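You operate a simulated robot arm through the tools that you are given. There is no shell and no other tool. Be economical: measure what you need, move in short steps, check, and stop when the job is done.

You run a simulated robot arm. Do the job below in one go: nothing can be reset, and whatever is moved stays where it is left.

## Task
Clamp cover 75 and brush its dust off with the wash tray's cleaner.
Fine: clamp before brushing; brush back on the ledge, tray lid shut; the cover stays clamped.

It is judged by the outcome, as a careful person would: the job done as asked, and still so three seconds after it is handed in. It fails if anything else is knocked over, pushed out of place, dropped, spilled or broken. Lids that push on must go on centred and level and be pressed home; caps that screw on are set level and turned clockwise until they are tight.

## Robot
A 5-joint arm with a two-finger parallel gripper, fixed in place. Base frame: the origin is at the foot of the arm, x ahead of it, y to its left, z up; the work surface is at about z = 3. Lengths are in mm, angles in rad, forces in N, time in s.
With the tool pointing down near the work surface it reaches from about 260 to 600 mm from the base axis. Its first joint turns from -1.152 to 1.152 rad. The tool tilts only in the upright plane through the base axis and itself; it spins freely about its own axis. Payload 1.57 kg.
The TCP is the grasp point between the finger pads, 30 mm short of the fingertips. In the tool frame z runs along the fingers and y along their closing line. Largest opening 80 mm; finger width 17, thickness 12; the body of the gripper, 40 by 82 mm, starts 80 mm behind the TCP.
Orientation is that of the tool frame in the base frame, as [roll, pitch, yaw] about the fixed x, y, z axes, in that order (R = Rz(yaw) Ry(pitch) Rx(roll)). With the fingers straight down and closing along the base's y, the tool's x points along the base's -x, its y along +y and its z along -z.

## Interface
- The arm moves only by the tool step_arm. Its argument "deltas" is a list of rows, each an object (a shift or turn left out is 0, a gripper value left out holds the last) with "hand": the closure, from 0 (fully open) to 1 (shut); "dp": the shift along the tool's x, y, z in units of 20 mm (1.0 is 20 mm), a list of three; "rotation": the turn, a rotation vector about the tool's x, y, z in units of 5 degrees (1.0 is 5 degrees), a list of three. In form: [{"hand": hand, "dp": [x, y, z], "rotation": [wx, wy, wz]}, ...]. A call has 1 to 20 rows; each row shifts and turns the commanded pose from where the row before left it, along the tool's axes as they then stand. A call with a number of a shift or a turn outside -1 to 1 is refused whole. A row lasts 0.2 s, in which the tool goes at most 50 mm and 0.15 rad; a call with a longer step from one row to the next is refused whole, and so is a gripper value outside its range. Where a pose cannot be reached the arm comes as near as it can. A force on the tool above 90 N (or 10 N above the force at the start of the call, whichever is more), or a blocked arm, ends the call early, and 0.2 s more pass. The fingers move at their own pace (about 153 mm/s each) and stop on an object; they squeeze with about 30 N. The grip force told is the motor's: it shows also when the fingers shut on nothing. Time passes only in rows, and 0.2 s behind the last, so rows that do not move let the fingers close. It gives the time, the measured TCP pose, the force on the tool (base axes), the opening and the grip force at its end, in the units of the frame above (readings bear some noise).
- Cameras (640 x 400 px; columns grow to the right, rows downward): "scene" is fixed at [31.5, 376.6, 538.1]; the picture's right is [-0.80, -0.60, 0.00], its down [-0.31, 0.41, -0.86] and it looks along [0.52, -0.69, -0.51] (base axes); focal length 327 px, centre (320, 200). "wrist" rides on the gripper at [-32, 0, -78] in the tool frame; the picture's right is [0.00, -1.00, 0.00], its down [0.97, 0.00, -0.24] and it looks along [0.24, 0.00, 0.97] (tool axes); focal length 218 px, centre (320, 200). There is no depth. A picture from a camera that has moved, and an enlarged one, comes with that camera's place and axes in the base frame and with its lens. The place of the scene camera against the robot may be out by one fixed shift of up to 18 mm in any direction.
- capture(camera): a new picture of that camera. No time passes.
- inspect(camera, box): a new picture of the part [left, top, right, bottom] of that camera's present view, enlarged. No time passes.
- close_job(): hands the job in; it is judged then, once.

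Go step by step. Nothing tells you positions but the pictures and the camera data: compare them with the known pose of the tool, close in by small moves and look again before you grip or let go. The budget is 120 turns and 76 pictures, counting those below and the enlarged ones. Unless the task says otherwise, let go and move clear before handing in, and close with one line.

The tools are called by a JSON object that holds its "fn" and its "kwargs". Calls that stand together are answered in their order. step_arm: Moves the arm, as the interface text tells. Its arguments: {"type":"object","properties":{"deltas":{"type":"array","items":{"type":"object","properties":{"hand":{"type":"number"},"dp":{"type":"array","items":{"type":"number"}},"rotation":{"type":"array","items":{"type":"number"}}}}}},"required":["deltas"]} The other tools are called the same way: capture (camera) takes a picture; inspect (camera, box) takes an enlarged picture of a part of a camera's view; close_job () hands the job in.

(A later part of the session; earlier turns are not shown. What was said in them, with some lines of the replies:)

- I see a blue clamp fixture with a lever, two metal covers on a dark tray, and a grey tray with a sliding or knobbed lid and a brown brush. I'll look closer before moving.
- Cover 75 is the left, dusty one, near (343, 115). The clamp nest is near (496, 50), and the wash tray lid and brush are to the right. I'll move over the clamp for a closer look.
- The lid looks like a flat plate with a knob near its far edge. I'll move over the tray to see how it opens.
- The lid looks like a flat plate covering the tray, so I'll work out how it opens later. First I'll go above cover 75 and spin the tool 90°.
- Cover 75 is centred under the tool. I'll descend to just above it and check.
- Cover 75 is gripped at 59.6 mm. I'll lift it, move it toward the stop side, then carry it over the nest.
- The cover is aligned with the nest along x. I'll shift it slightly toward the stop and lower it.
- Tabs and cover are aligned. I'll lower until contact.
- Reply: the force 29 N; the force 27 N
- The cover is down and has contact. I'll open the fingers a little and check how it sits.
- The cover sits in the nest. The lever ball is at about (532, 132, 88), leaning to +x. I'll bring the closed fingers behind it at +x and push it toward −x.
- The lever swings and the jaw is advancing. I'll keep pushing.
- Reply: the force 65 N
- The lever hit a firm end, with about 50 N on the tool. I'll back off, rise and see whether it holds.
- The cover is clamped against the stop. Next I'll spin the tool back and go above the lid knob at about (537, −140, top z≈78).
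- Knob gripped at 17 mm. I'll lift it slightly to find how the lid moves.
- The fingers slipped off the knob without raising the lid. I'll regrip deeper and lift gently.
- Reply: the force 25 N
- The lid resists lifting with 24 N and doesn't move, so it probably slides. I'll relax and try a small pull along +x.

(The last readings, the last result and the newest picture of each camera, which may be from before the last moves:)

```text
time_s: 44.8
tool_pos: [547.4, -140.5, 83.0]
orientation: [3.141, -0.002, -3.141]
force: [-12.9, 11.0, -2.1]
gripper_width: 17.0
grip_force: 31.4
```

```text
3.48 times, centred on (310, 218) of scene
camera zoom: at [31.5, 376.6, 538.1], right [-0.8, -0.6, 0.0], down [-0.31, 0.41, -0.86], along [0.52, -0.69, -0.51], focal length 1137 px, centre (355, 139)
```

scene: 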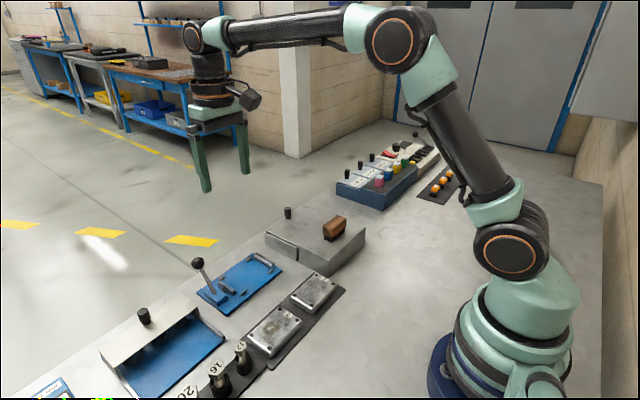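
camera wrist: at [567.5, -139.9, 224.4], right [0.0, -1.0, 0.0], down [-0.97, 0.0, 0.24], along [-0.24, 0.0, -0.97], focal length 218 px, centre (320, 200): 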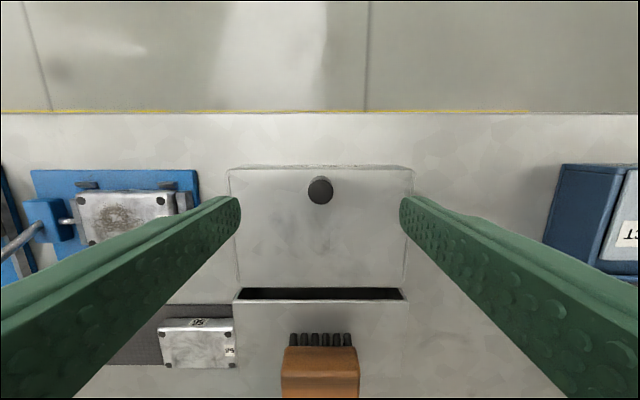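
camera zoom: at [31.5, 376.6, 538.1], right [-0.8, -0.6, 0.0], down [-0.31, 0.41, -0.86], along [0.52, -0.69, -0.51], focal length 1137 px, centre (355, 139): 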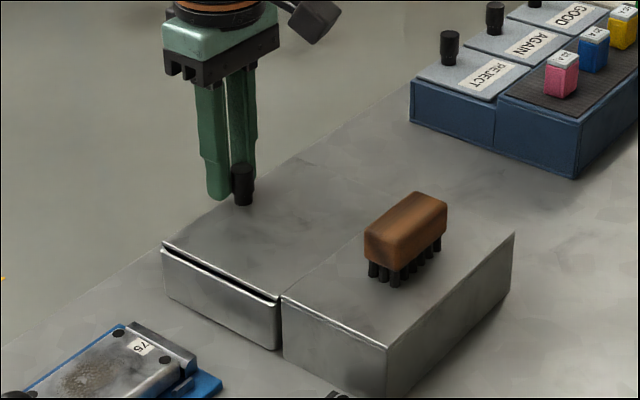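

Neither a lift nor a +x pull moves it, and a dark pocket shows under the ledge plate. The lid most likely slides under the ledge toward −x, so I'll push the knob from its far side with closed fingers.

{"fn": "step_arm", "kwargs": {"deltas": [{"hand": 0.5}, {}, {"dp": [0, 0, -1]}, {"dp": [0, 0, -1]}, {"hand": 1, "dp": [-0.9, 0, 0]}, {}, {}, {"dp": [0, 0, 1]}, {"dp": [0, 0, 0.75]}, {"dp": [0.4, 0, 0]}, {"dp": [0.4, 0, 0]}, {"dp": [0.4, 0, 0]}, {"dp": [0.4, 0, 0]}, {}]}}

{"fn": "inspect", "kwargs": {"camera": "scene", "box": [250, 160, 370, 275]}}

```text
time_s: 47.8
tool_pos: [536.2, -142.2, 87.5]
orientation: [-3.141, 0.001, 3.14]
force: [0.6, -0.2, 0.4]
gripper_width: 0.1
grip_force: 21.3
```

```text
3.48 times, centred on (310, 218) of scene
camera zoom: at [31.5, 376.6, 538.1], right [-0.8, -0.6, 0.0], down [-0.31, 0.41, -0.86], along [0.52, -0.69, -0.51], focal length 1137 px, centre (355, 139)
```

zoom: 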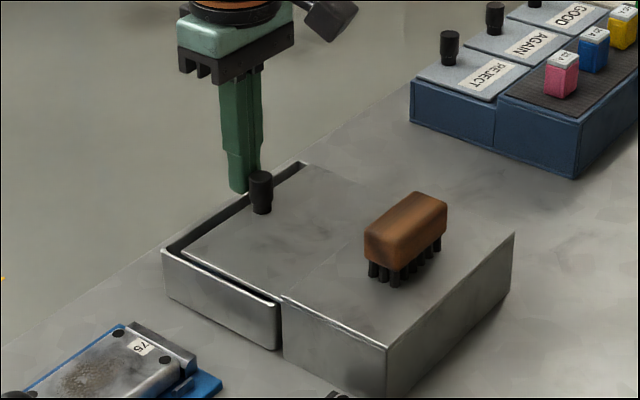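

It slides under the ledge. I'll continue the push.

{"fn": "step_arm", "kwargs": {"deltas": [{"dp": [0.4, 0, 0]}, {"dp": [0.4, 0, 0]}, {"dp": [0.4, 0, 0]}, {"dp": [0.4, 0, 0]}, {"dp": [0.4, 0, 0]}, {"dp": [0.4, 0, 0]}, {"dp": [0.4, 0, 0]}, {"dp": [0.3, 0, 0]}, {}]}}

{"fn": "inspect", "kwargs": {"camera": "scene", "box": [250, 160, 370, 275]}}

```text
time_s: 49.8
tool_pos: [473.3, -140.8, 88.6]
orientation: [-3.14, 0.001, -3.141]
force: [-0.4, 0.1, -0.1]
gripper_width: 0.1
grip_force: 21.7
```

```text
3.48 times, centred on (310, 218) of scene
camera zoom: at [31.5, 376.6, 538.1], right [-0.8, -0.6, 0.0], down [-0.31, 0.41, -0.86], along [0.52, -0.69, -0.51], focal length 1137 px, centre (355, 139)
```

zoom: 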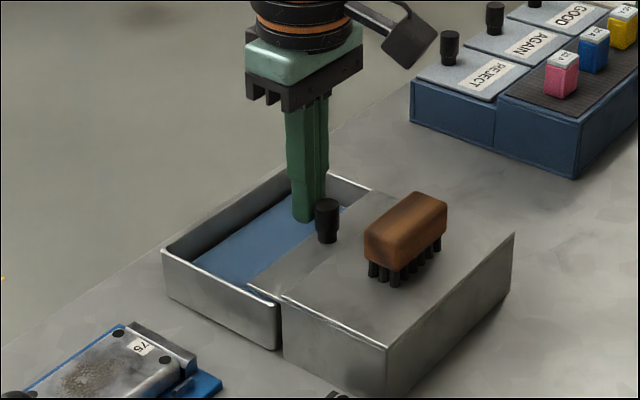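

The tray is open with blue cleaner inside. Now I'll rise and go above the brush at about (388, −140).

{"fn": "step_arm", "kwargs": {"deltas": [{"dp": [-0.3, 0, 0]}, {"dp": [0, 0, -1]}, {"dp": [0, 0, -1]}, {"dp": [0, 0, -1]}, {"dp": [0, 0, -1]}, {"hand": 0, "dp": [1, 0, 0]}, {"dp": [1, 0, 0]}, {"dp": [1, 0, 0]}, {"dp": [1, 0, 0]}, {"dp": [0.55, 0, 0]}, {}]}}

{"fn": "capture", "kwargs": {"camera": "wrist"}}

{"fn": "inspect", "kwargs": {"camera": "scene", "box": [250, 180, 370, 280]}}

```text
time_s: 52.2
tool_pos: [387.8, -140.7, 168.3]
orientation: [3.14, 0.0, 3.141]
force: [-0.1, -0.5, 0.6]
gripper_width: 79.8
grip_force: 0.1
```

```text
29 pictures are left
camera wrist: at [419.2, -141.6, 247.3], right [0.0, -1.0, 0.0], down [-0.97, 0.0, 0.24], along [-0.24, 0.0, -0.97], focal length 218 px, centre (320, 200)
```

wrist: 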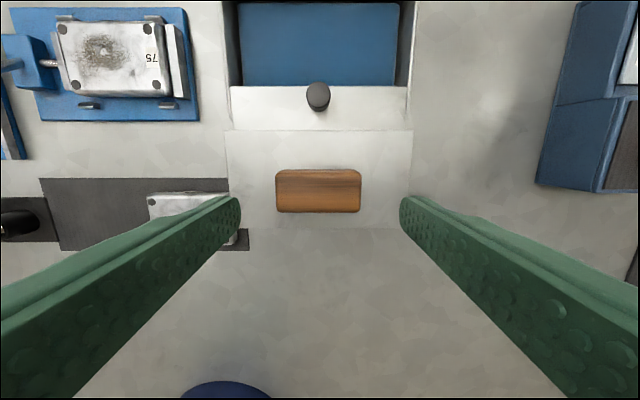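

```text
4.00 times, centred on (310, 230) of scene
camera zoom: at [31.5, 376.6, 538.1], right [-0.8, -0.6, 0.0], down [-0.31, 0.41, -0.86], along [0.52, -0.69, -0.51], focal length 1308 px, centre (360, 80)
```

zoom: 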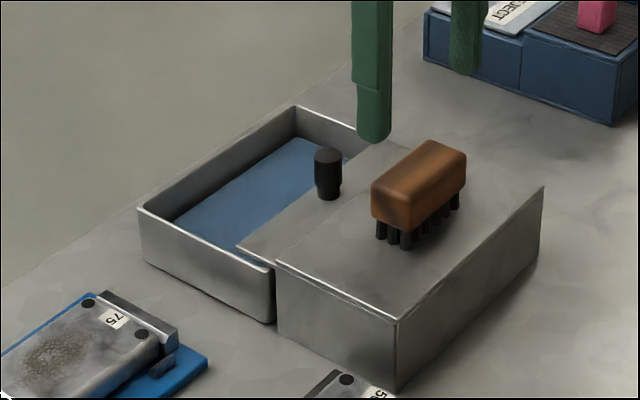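

{"fn": "step_arm", "kwargs": {"deltas": [{"dp": [0, 0, 1]}, {"dp": [0, 0, 1]}, {"dp": [0, 0, 1]}, {"dp": [0, 0, 0.5]}, {"hand": 1}, {}, {}, {}]}}

{"fn": "inspect", "kwargs": {"camera": "scene", "box": [270, 160, 390, 270]}}

{"fn": "capture", "kwargs": {"camera": "wrist"}}

```text
time_s: 54.0
tool_pos: [388.7, -138.8, 98.6]
orientation: [-3.141, 0.001, 3.141]
force: [0.4, 0.2, -0.2]
gripper_width: 61.1
grip_force: 30.4
```

```text
3.64 times, centred on (330, 215) of scene
camera zoom: at [31.5, 376.6, 538.1], right [-0.8, -0.6, 0.0], down [-0.31, 0.41, -0.86], along [0.52, -0.69, -0.51], focal length 1189 px, centre (284, 146)
```

zoom: 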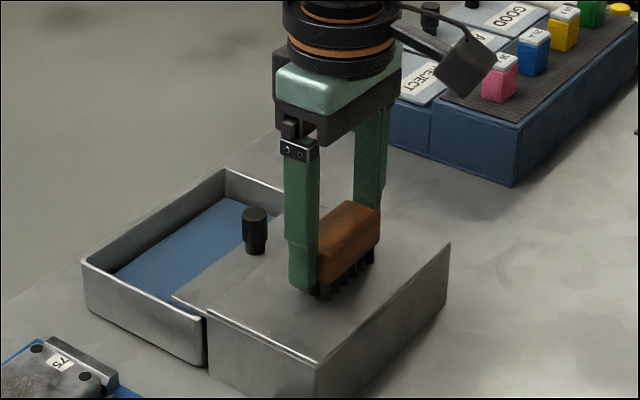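

```text
26 pictures are left
camera wrist: at [419.6, -140.3, 177.2], right [0.0, -1.0, 0.0], down [-0.97, 0.0, 0.24], along [-0.24, 0.0, -0.97], focal length 218 px, centre (320, 200)
```

wrist: 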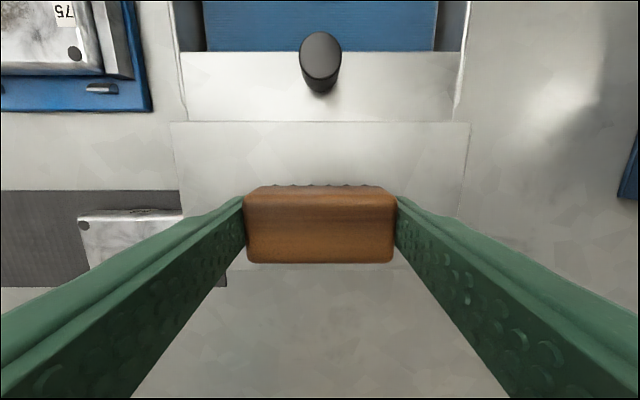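

Brush gripped. I'll lift it, carry it over the open tray and lower it partway.

{"fn": "step_arm", "kwargs": {"deltas": [{"dp": [0, 0, -1]}, {"dp": [0, 0, -1]}, {"dp": [0, 0, -1]}, {"dp": [-1, 0, 0]}, {"dp": [-1, 0, 0]}, {"dp": [-1, 0, 0]}, {"dp": [-1, 0, 0]}, {"dp": [-1, 0, 0]}, {"dp": [-1, 0, 0]}, {"dp": [0, 0, 1]}, {"dp": [0, 0, 1]}, {"dp": [0, 0, 1]}, {}]}}

{"fn": "inspect", "kwargs": {"camera": "scene", "box": [250, 160, 370, 270]}}

```text
time_s: 56.8
tool_pos: [507.7, -141.3, 97.3]
orientation: [-3.141, -0.001, 3.141]
force: [0.9, -0.2, 0.3]
gripper_width: 60.9
grip_force: 30.0
```

```text
3.64 times, centred on (310, 215) of scene
camera zoom: at [31.5, 376.6, 538.1], right [-0.8, -0.6, 0.0], down [-0.31, 0.41, -0.86], along [0.52, -0.69, -0.51], focal length 1189 px, centre (356, 146)
```

zoom: 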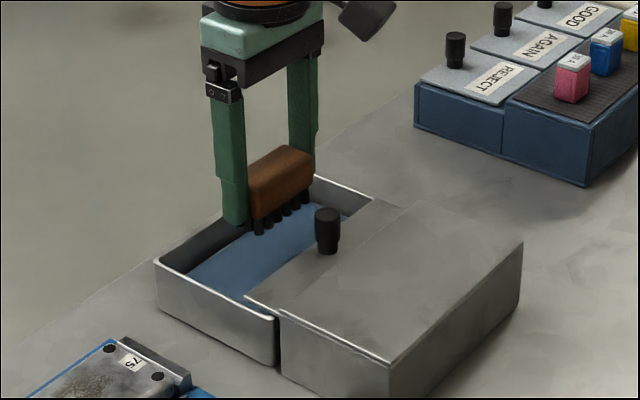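

{"fn": "step_arm", "kwargs": {"deltas": [{"dp": [0, 0, 0.4]}, {"dp": [0, 0, 0.4]}, {"dp": [0, 0, 0.4]}, {"dp": [0, 0, 0.2]}, {}]}}

{"fn": "inspect", "kwargs": {"camera": "scene", "box": [250, 160, 370, 270]}}

```text
time_s: 58.0
tool_pos: [508.3, -140.4, 68.5]
orientation: [-3.141, 0.0, 3.141]
force: [0.4, -0.7, -1.0]
gripper_width: 61.0
grip_force: 30.0
```

```text
3.64 times, centred on (310, 215) of scene
camera zoom: at [31.5, 376.6, 538.1], right [-0.8, -0.6, 0.0], down [-0.31, 0.41, -0.86], along [0.52, -0.69, -0.51], focal length 1189 px, centre (356, 146)
```

zoom: 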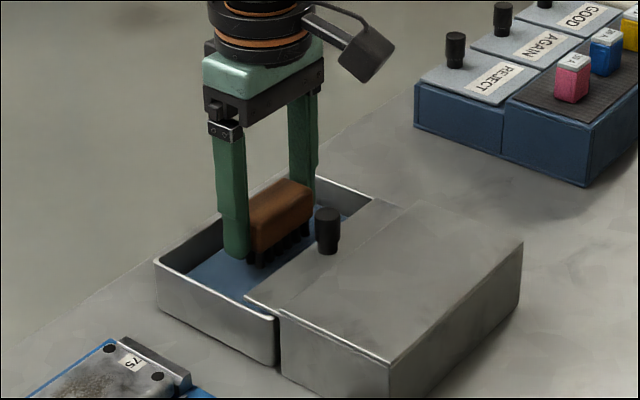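

{"fn": "step_arm", "kwargs": {"deltas": [{"dp": [0, 0, 0.25]}, {"dp": [0, 0, 0.25]}, {}]}}

{"fn": "inspect", "kwargs": {"camera": "scene", "box": [270, 200, 340, 260]}}

```text
time_s: 58.8
tool_pos: [509.5, -141.6, 61.4]
orientation: [-3.139, 0.005, -3.141]
force: [-7.4, -1.0, 25.6]
gripper_width: 61.1
grip_force: 29.4
```

```text
6.67 times, centred on (305, 230) of scene
camera zoom: at [31.3, 376.6, 538.1], right [-0.8, -0.6, 0.0], down [-0.31, 0.41, -0.86], along [0.52, -0.69, -0.51], focal length 2179 px, centre (420, 0)
```

zoom: 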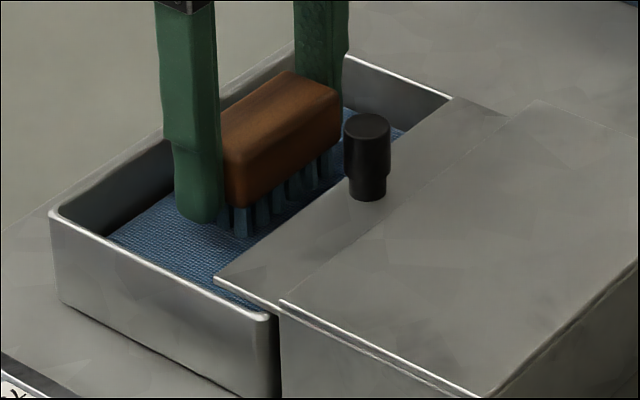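

The bristles turned blue on the wet pad, so the brush is loaded. I'll lift it and carry it above the clamped cover.

{"fn": "step_arm", "kwargs": {"deltas": [{"dp": [0, 0, -0.7]}, {"dp": [0, 0, -1]}, {"dp": [0, 0, -1]}, {"dp": [0, 0, -1]}, {"dp": [0, 0, -1]}, {"dp": [0.08, 1, 0]}, {"dp": [0.08, 1, 0]}, {"dp": [0.08, 1, 0]}, {"dp": [0.08, 1, 0]}, {"dp": [0.08, 1, 0]}, {"dp": [0.08, 1, 0]}, {"dp": [0.08, 1, 0]}, {"dp": [0.08, 1, 0]}, {"dp": [0, 1, 0]}, {"dp": [0, 0.4, 0]}, {"dp": [0, 0, 1]}, {"dp": [0, 0, 1]}, {}]}}

{"fn": "capture", "kwargs": {"camera": "wrist"}}

{"fn": "inspect", "kwargs": {"camera": "scene", "box": [180, 190, 300, 310]}}

```text
time_s: 62.6
tool_pos: [495.4, 48.7, 115.2]
orientation: [-3.14, 0.0, -3.141]
force: [0.3, 0.0, -1.0]
gripper_width: 61.0
grip_force: 30.3
```

```text
22 pictures are left
camera wrist: at [526.7, 49.2, 193.9], right [0.0, -1.0, 0.0], down [-0.97, 0.0, 0.24], along [-0.24, 0.0, -0.97], focal length 218 px, centre (320, 200)
```

wrist: 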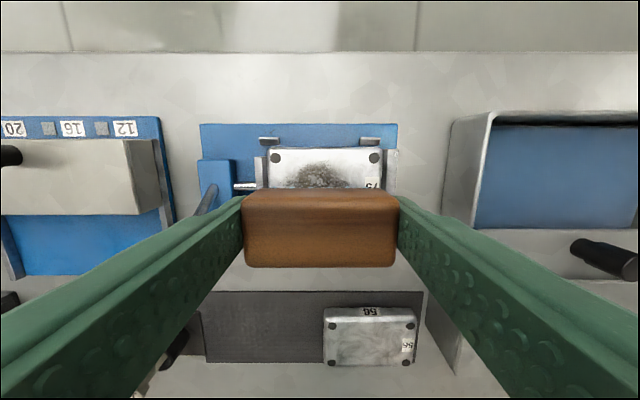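

```text
3.33 times, centred on (240, 250) of scene
camera zoom: at [31.5, 376.6, 538.1], right [-0.8, -0.6, 0.0], down [-0.31, 0.41, -0.86], along [0.52, -0.69, -0.51], focal length 1090 px, centre (587, 33)
```

zoom: 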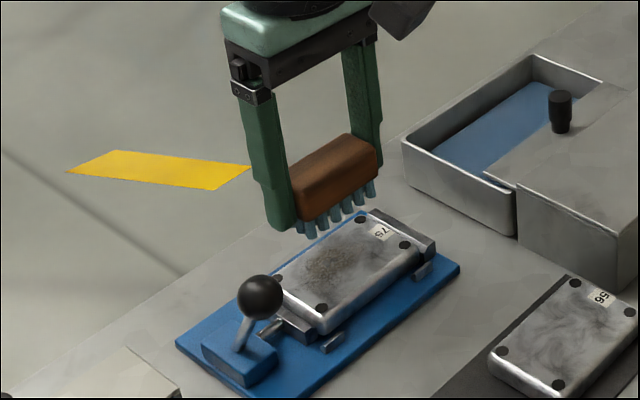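

{"fn": "step_arm", "kwargs": {"deltas": [{"dp": [0, 0, 1]}, {"dp": [0, 0, 0.7]}, {"dp": [0, 0, 0.15]}, {}]}}

{"fn": "inspect", "kwargs": {"camera": "scene", "box": [190, 210, 290, 310]}}

```text
time_s: 63.6
tool_pos: [495.9, 48.2, 76.1]
orientation: [-3.14, 0.0, 3.141]
force: [-0.8, 1.0, 0.3]
gripper_width: 61.0
grip_force: 30.0
```

```text
4.00 times, centred on (240, 260) of scene
camera zoom: at [31.5, 376.6, 538.1], right [-0.8, -0.6, 0.0], down [-0.31, 0.41, -0.86], along [0.52, -0.69, -0.51], focal length 1308 px, centre (640, -40)
```

zoom: 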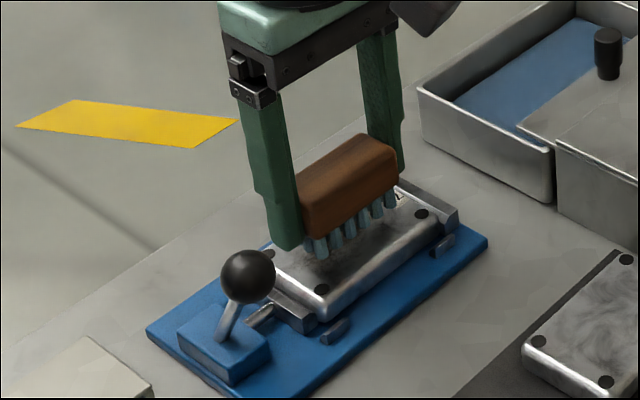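

Almost touching. I'll ease down in small steps until light contact.

{"fn": "step_arm", "kwargs": {"deltas": [{"dp": [0, 0, 0.1]}, {"dp": [0, 0, 0.1]}, {}]}}

{"fn": "step_arm", "kwargs": {"deltas": [{"dp": [0, 0, 0.1]}, {}]}}

```text
time_s: 64.4
tool_pos: [495.5, 46.8, 73.7]
orientation: [3.141, 0.002, -3.141]
force: [1.1, 0.0, 0.0]
gripper_width: 60.9
grip_force: 29.8
```

```text
time_s: 65.0
tool_pos: [495.3, 46.9, 70.6]
orientation: [-3.142, 0.0, -3.139]
force: [0.3, -0.3, -0.7]
gripper_width: 61.0
grip_force: 30.1
```

{"fn": "step_arm", "kwargs": {"deltas": [{"dp": [0, 0, 0.08]}, {}]}}

{"fn": "inspect", "kwargs": {"camera": "scene", "box": [205, 225, 285, 300]}}

```text
time_s: 65.6
tool_pos: [494.3, 47.9, 68.3]
orientation: [-3.14, 0.0, 3.141]
force: [0.6, -0.2, -0.9]
gripper_width: 61.1
grip_force: 29.9
```

```text
5.33 times, centred on (245, 262) of scene
camera zoom: at [31.5, 376.6, 538.1], right [-0.8, -0.6, 0.0], down [-0.31, 0.41, -0.86], along [0.52, -0.69, -0.51], focal length 1744 px, centre (720, -133)
```

zoom: 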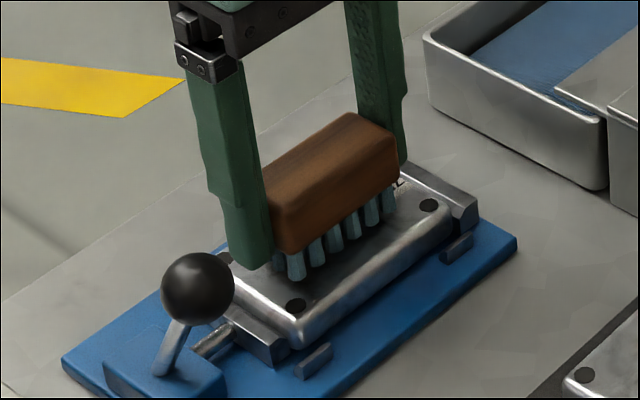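

{"fn": "step_arm", "kwargs": {"deltas": [{"dp": [0, 0, 0.08]}, {}]}}

{"fn": "step_arm", "kwargs": {"deltas": [{"dp": [0, 0, 0.06]}, {}]}}

```text
time_s: 66.2
tool_pos: [496.1, 48.1, 67.8]
orientation: [-3.14, -0.001, -3.141]
force: [0.1, 0.3, -1.0]
gripper_width: 61.1
grip_force: 30.1
```

```text
time_s: 66.8
tool_pos: [495.7, 48.9, 65.9]
orientation: [3.14, 0.0, 3.141]
force: [-0.3, 0.5, -0.6]
gripper_width: 61.2
grip_force: 30.1
```

{"fn": "step_arm", "kwargs": {"deltas": [{"dp": [0, 0, 0.07]}, {}]}}

{"fn": "step_arm", "kwargs": {"deltas": [{"dp": [0, 0, 0.07]}, {}]}}

{"fn": "inspect", "kwargs": {"camera": "scene", "box": [205, 225, 285, 300]}}

```text
time_s: 67.4
tool_pos: [495.7, 47.7, 66.5]
orientation: [-3.14, 0.001, -3.139]
force: [-3.1, -0.7, 12.4]
gripper_width: 60.9
grip_force: 29.4
```

```text
time_s: 68.0
tool_pos: [495.9, 48.3, 64.1]
orientation: [-3.141, 0.003, 3.14]
force: [-5.4, 2.4, 26.0]
gripper_width: 61.1
grip_force: 29.9
```

```text
5.33 times, centred on (245, 262) of scene
camera zoom: at [31.3, 376.6, 538.2], right [-0.8, -0.6, 0.0], down [-0.31, 0.41, -0.86], along [0.52, -0.69, -0.51], focal length 1744 px, centre (720, -133)
```

zoom: 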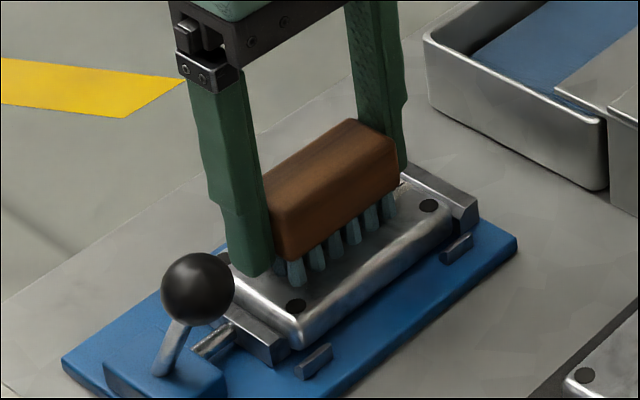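

Contact confirmed. I'll ease off slightly and make several strokes along x.

{"fn": "step_arm", "kwargs": {"deltas": [{"dp": [0, 0, -0.06]}, {"dp": [0.4, 0, 0]}, {"dp": [0.4, 0, 0]}, {"dp": [-0.4, 0, 0]}, {"dp": [-0.4, 0, 0]}, {"dp": [-0.4, 0, 0]}, {"dp": [-0.4, 0, 0]}, {"dp": [0.4, 0, 0]}, {"dp": [0.4, 0, 0]}, {"dp": [0.4, 0, 0]}, {"dp": [0.4, 0, 0]}, {"dp": [-0.4, 0, 0]}, {"dp": [-0.4, 0, 0]}, {"dp": [-0.4, 0, 0]}, {"dp": [-0.4, 0, 0]}, {"dp": [0.4, 0, 0]}, {"dp": [0.4, 0, 0]}, {}]}}

{"fn": "inspect", "kwargs": {"camera": "scene", "box": [205, 225, 285, 300]}}

```text
time_s: 71.8
tool_pos: [495.2, 47.5, 65.7]
orientation: [3.141, 0.0, 3.141]
force: [-0.1, 0.0, -0.8]
gripper_width: 61.0
grip_force: 30.5
```

```text
5.33 times, centred on (245, 262) of scene
camera zoom: at [31.5, 376.6, 538.1], right [-0.8, -0.6, 0.0], down [-0.31, 0.41, -0.86], along [0.52, -0.69, -0.51], focal length 1744 px, centre (720, -133)
```

zoom: 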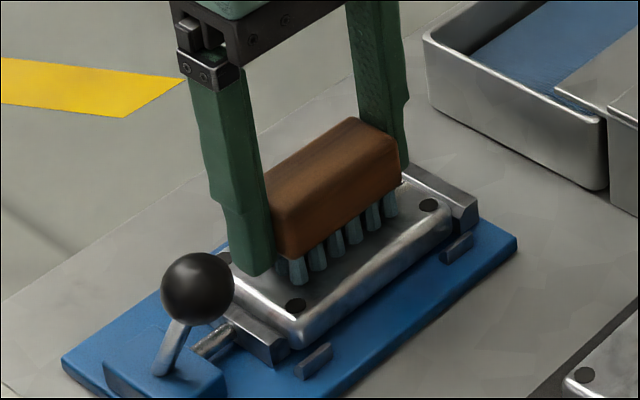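

{"fn": "step_arm", "kwargs": {"deltas": [{"dp": [0, 0, 0.08]}, {"dp": [0.4, 0, 0]}, {"dp": [0.4, 0, 0]}, {"dp": [0.2, 0, 0]}, {"dp": [-0.4, 0, 0]}, {"dp": [-0.4, 0, 0]}, {"dp": [-0.4, 0, 0]}, {"dp": [-0.4, 0, 0]}, {"dp": [-0.4, 0, 0]}, {"dp": [0.4, 0, 0]}, {"dp": [0.4, 0, 0]}, {"dp": [0.4, 0, 0]}, {"dp": [0.4, 0, 0]}, {"dp": [0.4, 0, 0]}, {"dp": [-0.5, 0, 0]}, {"dp": [-0.5, 0, 0]}, {}]}}

{"fn": "step_arm", "kwargs": {"deltas": [{"dp": [0, 0, -1]}, {"dp": [0, 0, -1]}, {"dp": [0, 0, -1]}, {"dp": [0, -1, 0]}, {"dp": [0, -1, 0]}, {"dp": [0, -1, 0]}, {"dp": [0, -1, 0]}, {}]}}

{"fn": "inspect", "kwargs": {"camera": "scene", "box": [205, 225, 285, 300]}}

```text
time_s: 75.4
tool_pos: [496.3, 47.0, 63.1]
orientation: [-3.141, 0.0, 3.141]
force: [-10.7, 1.8, 24.9]
gripper_width: 61.2
grip_force: 30.0
```

```text
time_s: 77.2
tool_pos: [493.5, -32.2, 123.0]
orientation: [-3.14, 0.002, -3.142]
force: [-0.2, 0.9, -0.4]
gripper_width: 61.0
grip_force: 29.8
```

```text
5.33 times, centred on (245, 262) of scene
camera zoom: at [31.5, 376.6, 538.1], right [-0.8, -0.6, 0.0], down [-0.31, 0.41, -0.86], along [0.52, -0.69, -0.51], focal length 1744 px, centre (720, -133)
```

zoom: 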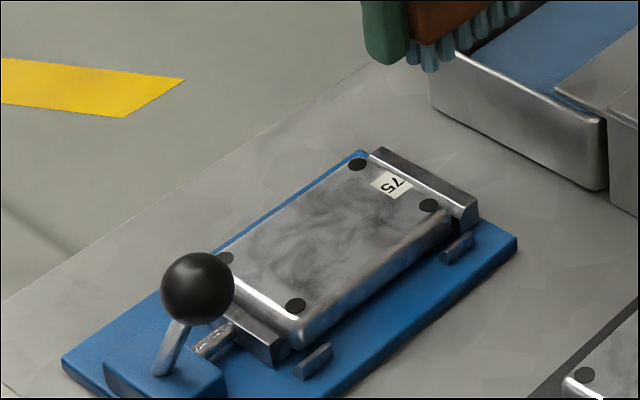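

The dust is gone and the cover is still clamped. Now I'll return the brush to its spot on the ledge.

{"fn": "step_arm", "kwargs": {"deltas": [{"dp": [0, 0, -1]}, {"dp": [0, 0, -1]}, {"dp": [0.88, -0.9, 0]}, {"dp": [0.88, -0.9, 0]}, {"dp": [0.88, -0.9, 0]}, {"dp": [0.88, -0.9, 0]}, {"dp": [0.88, -0.9, 0]}, {"dp": [0.88, -0.9, 0]}, {"dp": [0, 0, 1]}, {"dp": [0, 0, 1]}, {"dp": [0, 0, 0.9]}, {}]}}

{"fn": "capture", "kwargs": {"camera": "wrist"}}

{"fn": "inspect", "kwargs": {"camera": "scene", "box": [270, 170, 380, 280]}}

```text
time_s: 79.8
tool_pos: [389.8, -140.8, 105.8]
orientation: [3.141, 0.002, -3.141]
force: [0.0, 0.2, -1.0]
gripper_width: 61.2
grip_force: 30.5
```

```text
15 pictures are left
camera wrist: at [421.3, -140.9, 184.1], right [0.0, -1.0, 0.0], down [-0.97, 0.0, 0.24], along [-0.24, 0.0, -0.97], focal length 218 px, centre (320, 200)
```

wrist: 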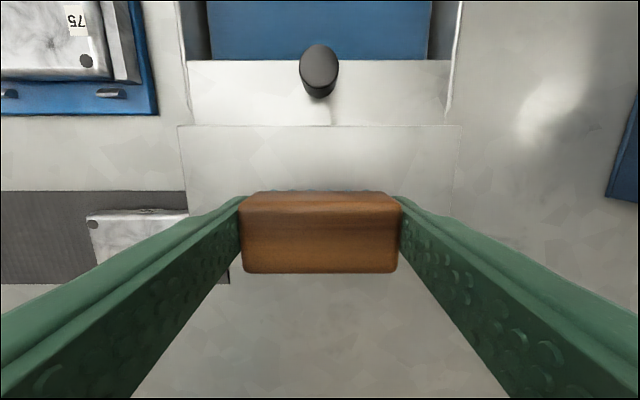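

```text
3.64 times, centred on (325, 225) of scene
camera zoom: at [31.5, 376.6, 538.1], right [-0.8, -0.6, 0.0], down [-0.31, 0.41, -0.86], along [0.52, -0.69, -0.51], focal length 1189 px, centre (302, 109)
```

zoom: 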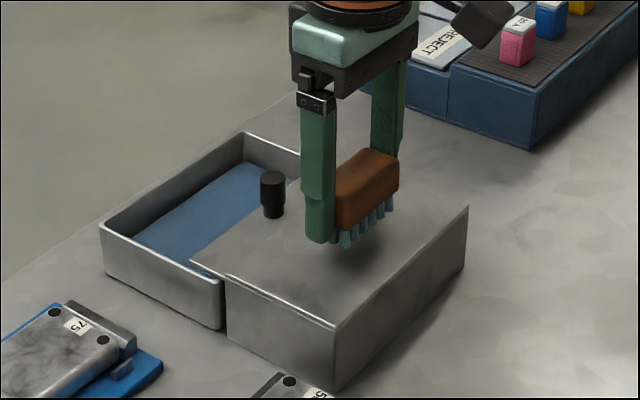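

{"fn": "step_arm", "kwargs": {"deltas": [{"dp": [0, 0, 0.25]}, {"dp": [0, 0, 0.2]}, {}]}}

{"fn": "step_arm", "kwargs": {"deltas": [{"dp": [0, 0, 0.1]}, {}]}}

{"fn": "step_arm", "kwargs": {"deltas": [{"dp": [0, 0, 0.08]}, {}]}}

```text
time_s: 80.6
tool_pos: [389.2, -140.2, 95.8]
orientation: [3.141, 0.0, 3.14]
force: [1.3, 0.0, -0.4]
gripper_width: 61.0
grip_force: 30.3
```

```text
time_s: 81.2
tool_pos: [387.2, -141.0, 93.9]
orientation: [3.141, 0.002, -3.141]
force: [-0.3, -0.5, -0.5]
gripper_width: 60.9
grip_force: 29.5
```

```text
time_s: 81.8
tool_pos: [389.6, -140.1, 92.6]
orientation: [-3.141, 0.001, -3.141]
force: [-3.1, 0.7, 7.6]
gripper_width: 61.1
grip_force: 29.8
```

Light contact with the ledge at 7.6 N. I'll release, rise and check.

{"fn": "step_arm", "kwargs": {"deltas": [{"hand": 0.6}, {"hand": 0.1}, {"hand": 0}, {}, {"dp": [0, 0, -0.5]}, {"dp": [0, 0, -1]}, {"dp": [0, 0, -1]}, {"dp": [0, 0, -1]}, {"dp": [0, 0, -1]}, {}]}}

{"fn": "inspect", "kwargs": {"camera": "scene", "box": [270, 170, 380, 280]}}

{"fn": "capture", "kwargs": {"camera": "wrist"}}

```text
time_s: 84.0
tool_pos: [387.9, -140.0, 182.9]
orientation: [-3.141, -0.001, -3.141]
force: [-0.7, -0.2, -0.3]
gripper_width: 80.1
grip_force: 0.0
```

```text
3.64 times, centred on (325, 225) of scene
camera zoom: at [31.5, 376.6, 538.1], right [-0.8, -0.6, 0.0], down [-0.31, 0.41, -0.86], along [0.52, -0.69, -0.51], focal length 1189 px, centre (302, 109)
```

zoom: 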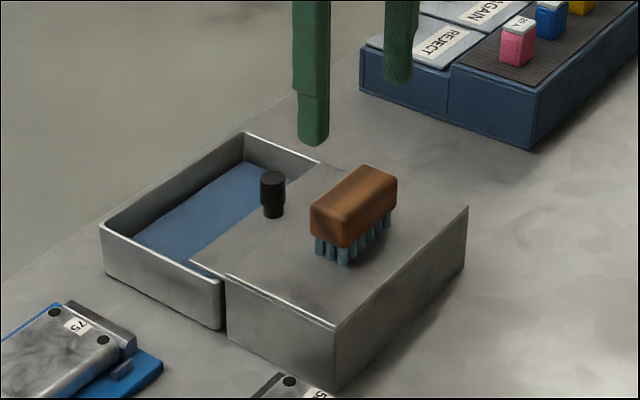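

```text
12 pictures are left
camera wrist: at [420.1, -141.3, 261.6], right [0.0, -1.0, 0.0], down [-0.97, 0.0, 0.24], along [-0.24, 0.0, -0.97], focal length 218 px, centre (320, 200)
```

wrist: 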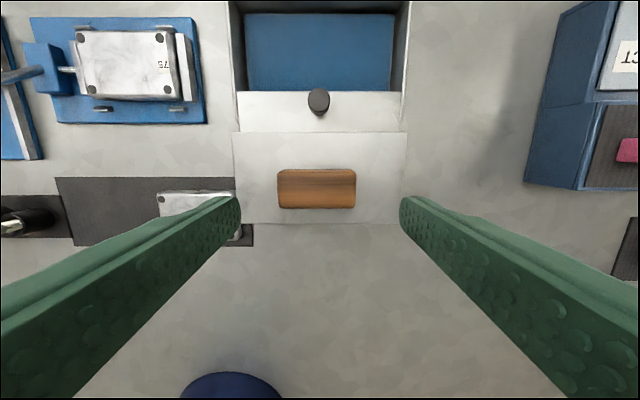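

The brush is back on the ledge. Now I'll close the lid by pushing the knob toward +x from its near side with closed fingers.

{"fn": "step_arm", "kwargs": {"deltas": [{"hand": 1, "dp": [-1, 0, 0]}, {"dp": [-1, 0, 0]}, {"dp": [-0.2, 0, 0]}, {}, {"dp": [0, 0, 1]}, {"dp": [0, 0, 1]}, {"dp": [0, 0, 1]}, {"dp": [0, 0, 1]}, {"dp": [0, 0, 0.5]}, {}]}}

{"fn": "inspect", "kwargs": {"camera": "scene", "box": [260, 180, 370, 280]}}

```text
time_s: 86.2
tool_pos: [432.6, -141.3, 93.1]
orientation: [3.141, 0.0, -3.141]
force: [-0.2, -0.2, 0.6]
gripper_width: 0.0
grip_force: 21.2
```

```text
4.00 times, centred on (315, 230) of scene
camera zoom: at [31.5, 376.6, 538.1], right [-0.8, -0.6, 0.0], down [-0.31, 0.41, -0.86], along [0.52, -0.69, -0.51], focal length 1308 px, centre (340, 80)
```

zoom: 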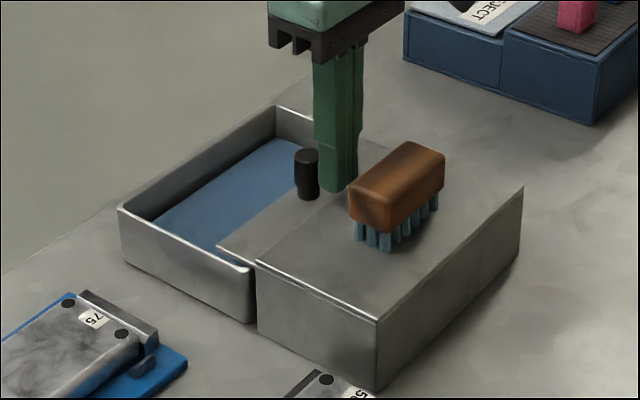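

{"fn": "step_arm", "kwargs": {"deltas": [{"dp": [-0.5, 0, 0]}, {"dp": [-0.5, 0, 0]}, {"dp": [-0.5, 0, 0]}, {"dp": [-0.5, 0, 0]}, {"dp": [-0.5, 0, 0]}, {"dp": [-0.5, 0, 0]}, {"dp": [-0.5, 0, 0]}, {"dp": [-0.5, 0, 0]}, {}]}}

{"fn": "step_arm", "kwargs": {"deltas": [{"dp": [-0.2, 0, 0]}, {"dp": [-0.2, 0, 0]}, {"dp": [-0.1, 0, 0]}, {}]}}

{"fn": "inspect", "kwargs": {"camera": "scene", "box": [250, 180, 360, 280]}}

```text
time_s: 88.2
tool_pos: [513.2, -139.8, 93.3]
orientation: [3.142, 0.001, -3.141]
force: [0.5, -0.5, 0.2]
gripper_width: 0.0
grip_force: 21.7
```

```text
time_s: 89.2
tool_pos: [519.6, -139.6, 91.4]
orientation: [3.138, -0.012, 3.14]
force: [-30.9, -3.2, 6.5]
gripper_width: 0.0
grip_force: 21.2
```

```text
4.00 times, centred on (305, 230) of scene
camera zoom: at [31.4, 376.6, 538.1], right [-0.8, -0.6, 0.0], down [-0.31, 0.41, -0.86], along [0.52, -0.69, -0.51], focal length 1308 px, centre (380, 80)
```

zoom: 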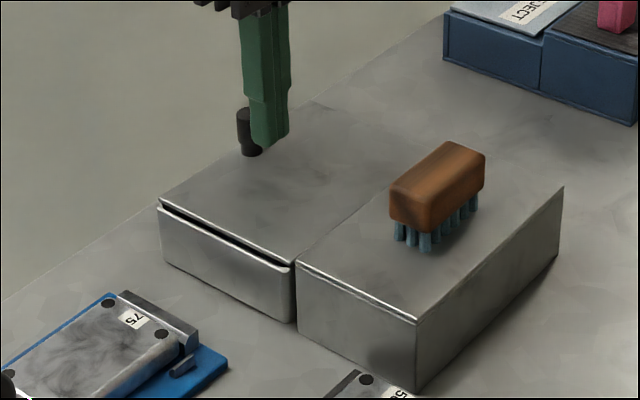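

The lid is against its closed stop, with 31 N on the tool. I'll back away, rise clear and check everything.

{"fn": "step_arm", "kwargs": {"deltas": [{"dp": [0.5, 0, 0]}, {"dp": [0.2, 0, -0.5]}, {"dp": [0, 0, -1]}, {"dp": [0, 0, -1]}, {"dp": [0, 0, -1]}, {"dp": [0, 0, -1]}, {"dp": [0, 0, -1]}, {"dp": [0, 0, -1]}, {"dp": [1, 0.5, -1]}, {"dp": [1, 0.5, -0.5]}, {"hand": 0}, {}]}}

{"fn": "capture", "kwargs": {"camera": "scene"}}

{"fn": "inspect", "kwargs": {"camera": "scene", "box": [190, 195, 380, 315]}}

{"fn": "capture", "kwargs": {"camera": "wrist"}}

```text
time_s: 91.8
tool_pos: [467.7, -120.1, 251.6]
orientation: [-3.141, 0.001, -3.141]
force: [-0.9, 0.8, 0.3]
gripper_width: 80.1
grip_force: 0.1
```

```text
9 pictures are left
```

scene: 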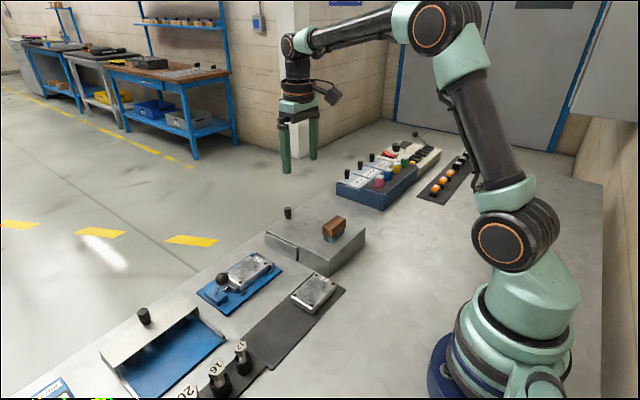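

```text
3.33 times, centred on (285, 255) of scene
camera zoom: at [31.5, 376.6, 538.1], right [-0.8, -0.6, 0.0], down [-0.31, 0.41, -0.86], along [0.52, -0.69, -0.51], focal length 1090 px, centre (437, 17)
```

zoom: 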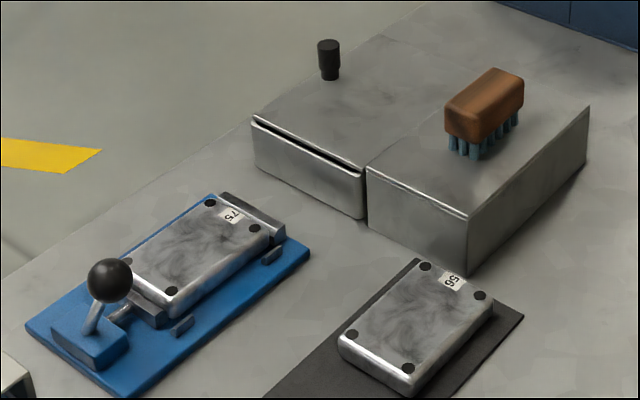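

```text
7 pictures are left
camera wrist: at [500.6, -120.8, 331.1], right [0.0, -1.0, 0.0], down [-0.97, 0.0, 0.24], along [-0.24, 0.0, -0.97], focal length 218 px, centre (320, 200)
```

wrist: 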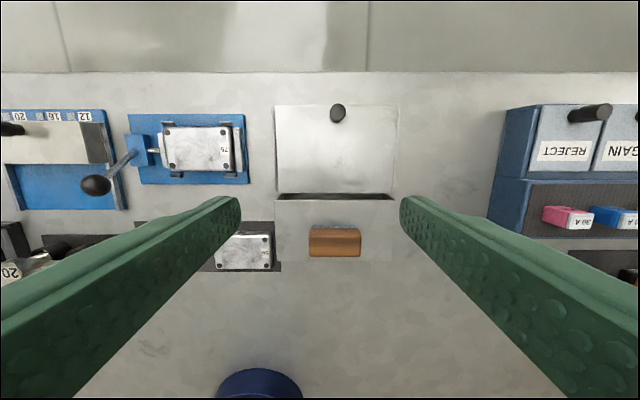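

Everything looks in place: cover 75 is clean and clamped, the brush is on the ledge, the lid is shut, and the arm is clear. I'll hand the job in.

{"fn": "close_job", "kwargs": {}}

```text
The job is handed in.
```

Cover 75 is clamped and its dust is brushed off with the tray's cleaner; the brush is back on the ledge and the tray lid is shut.
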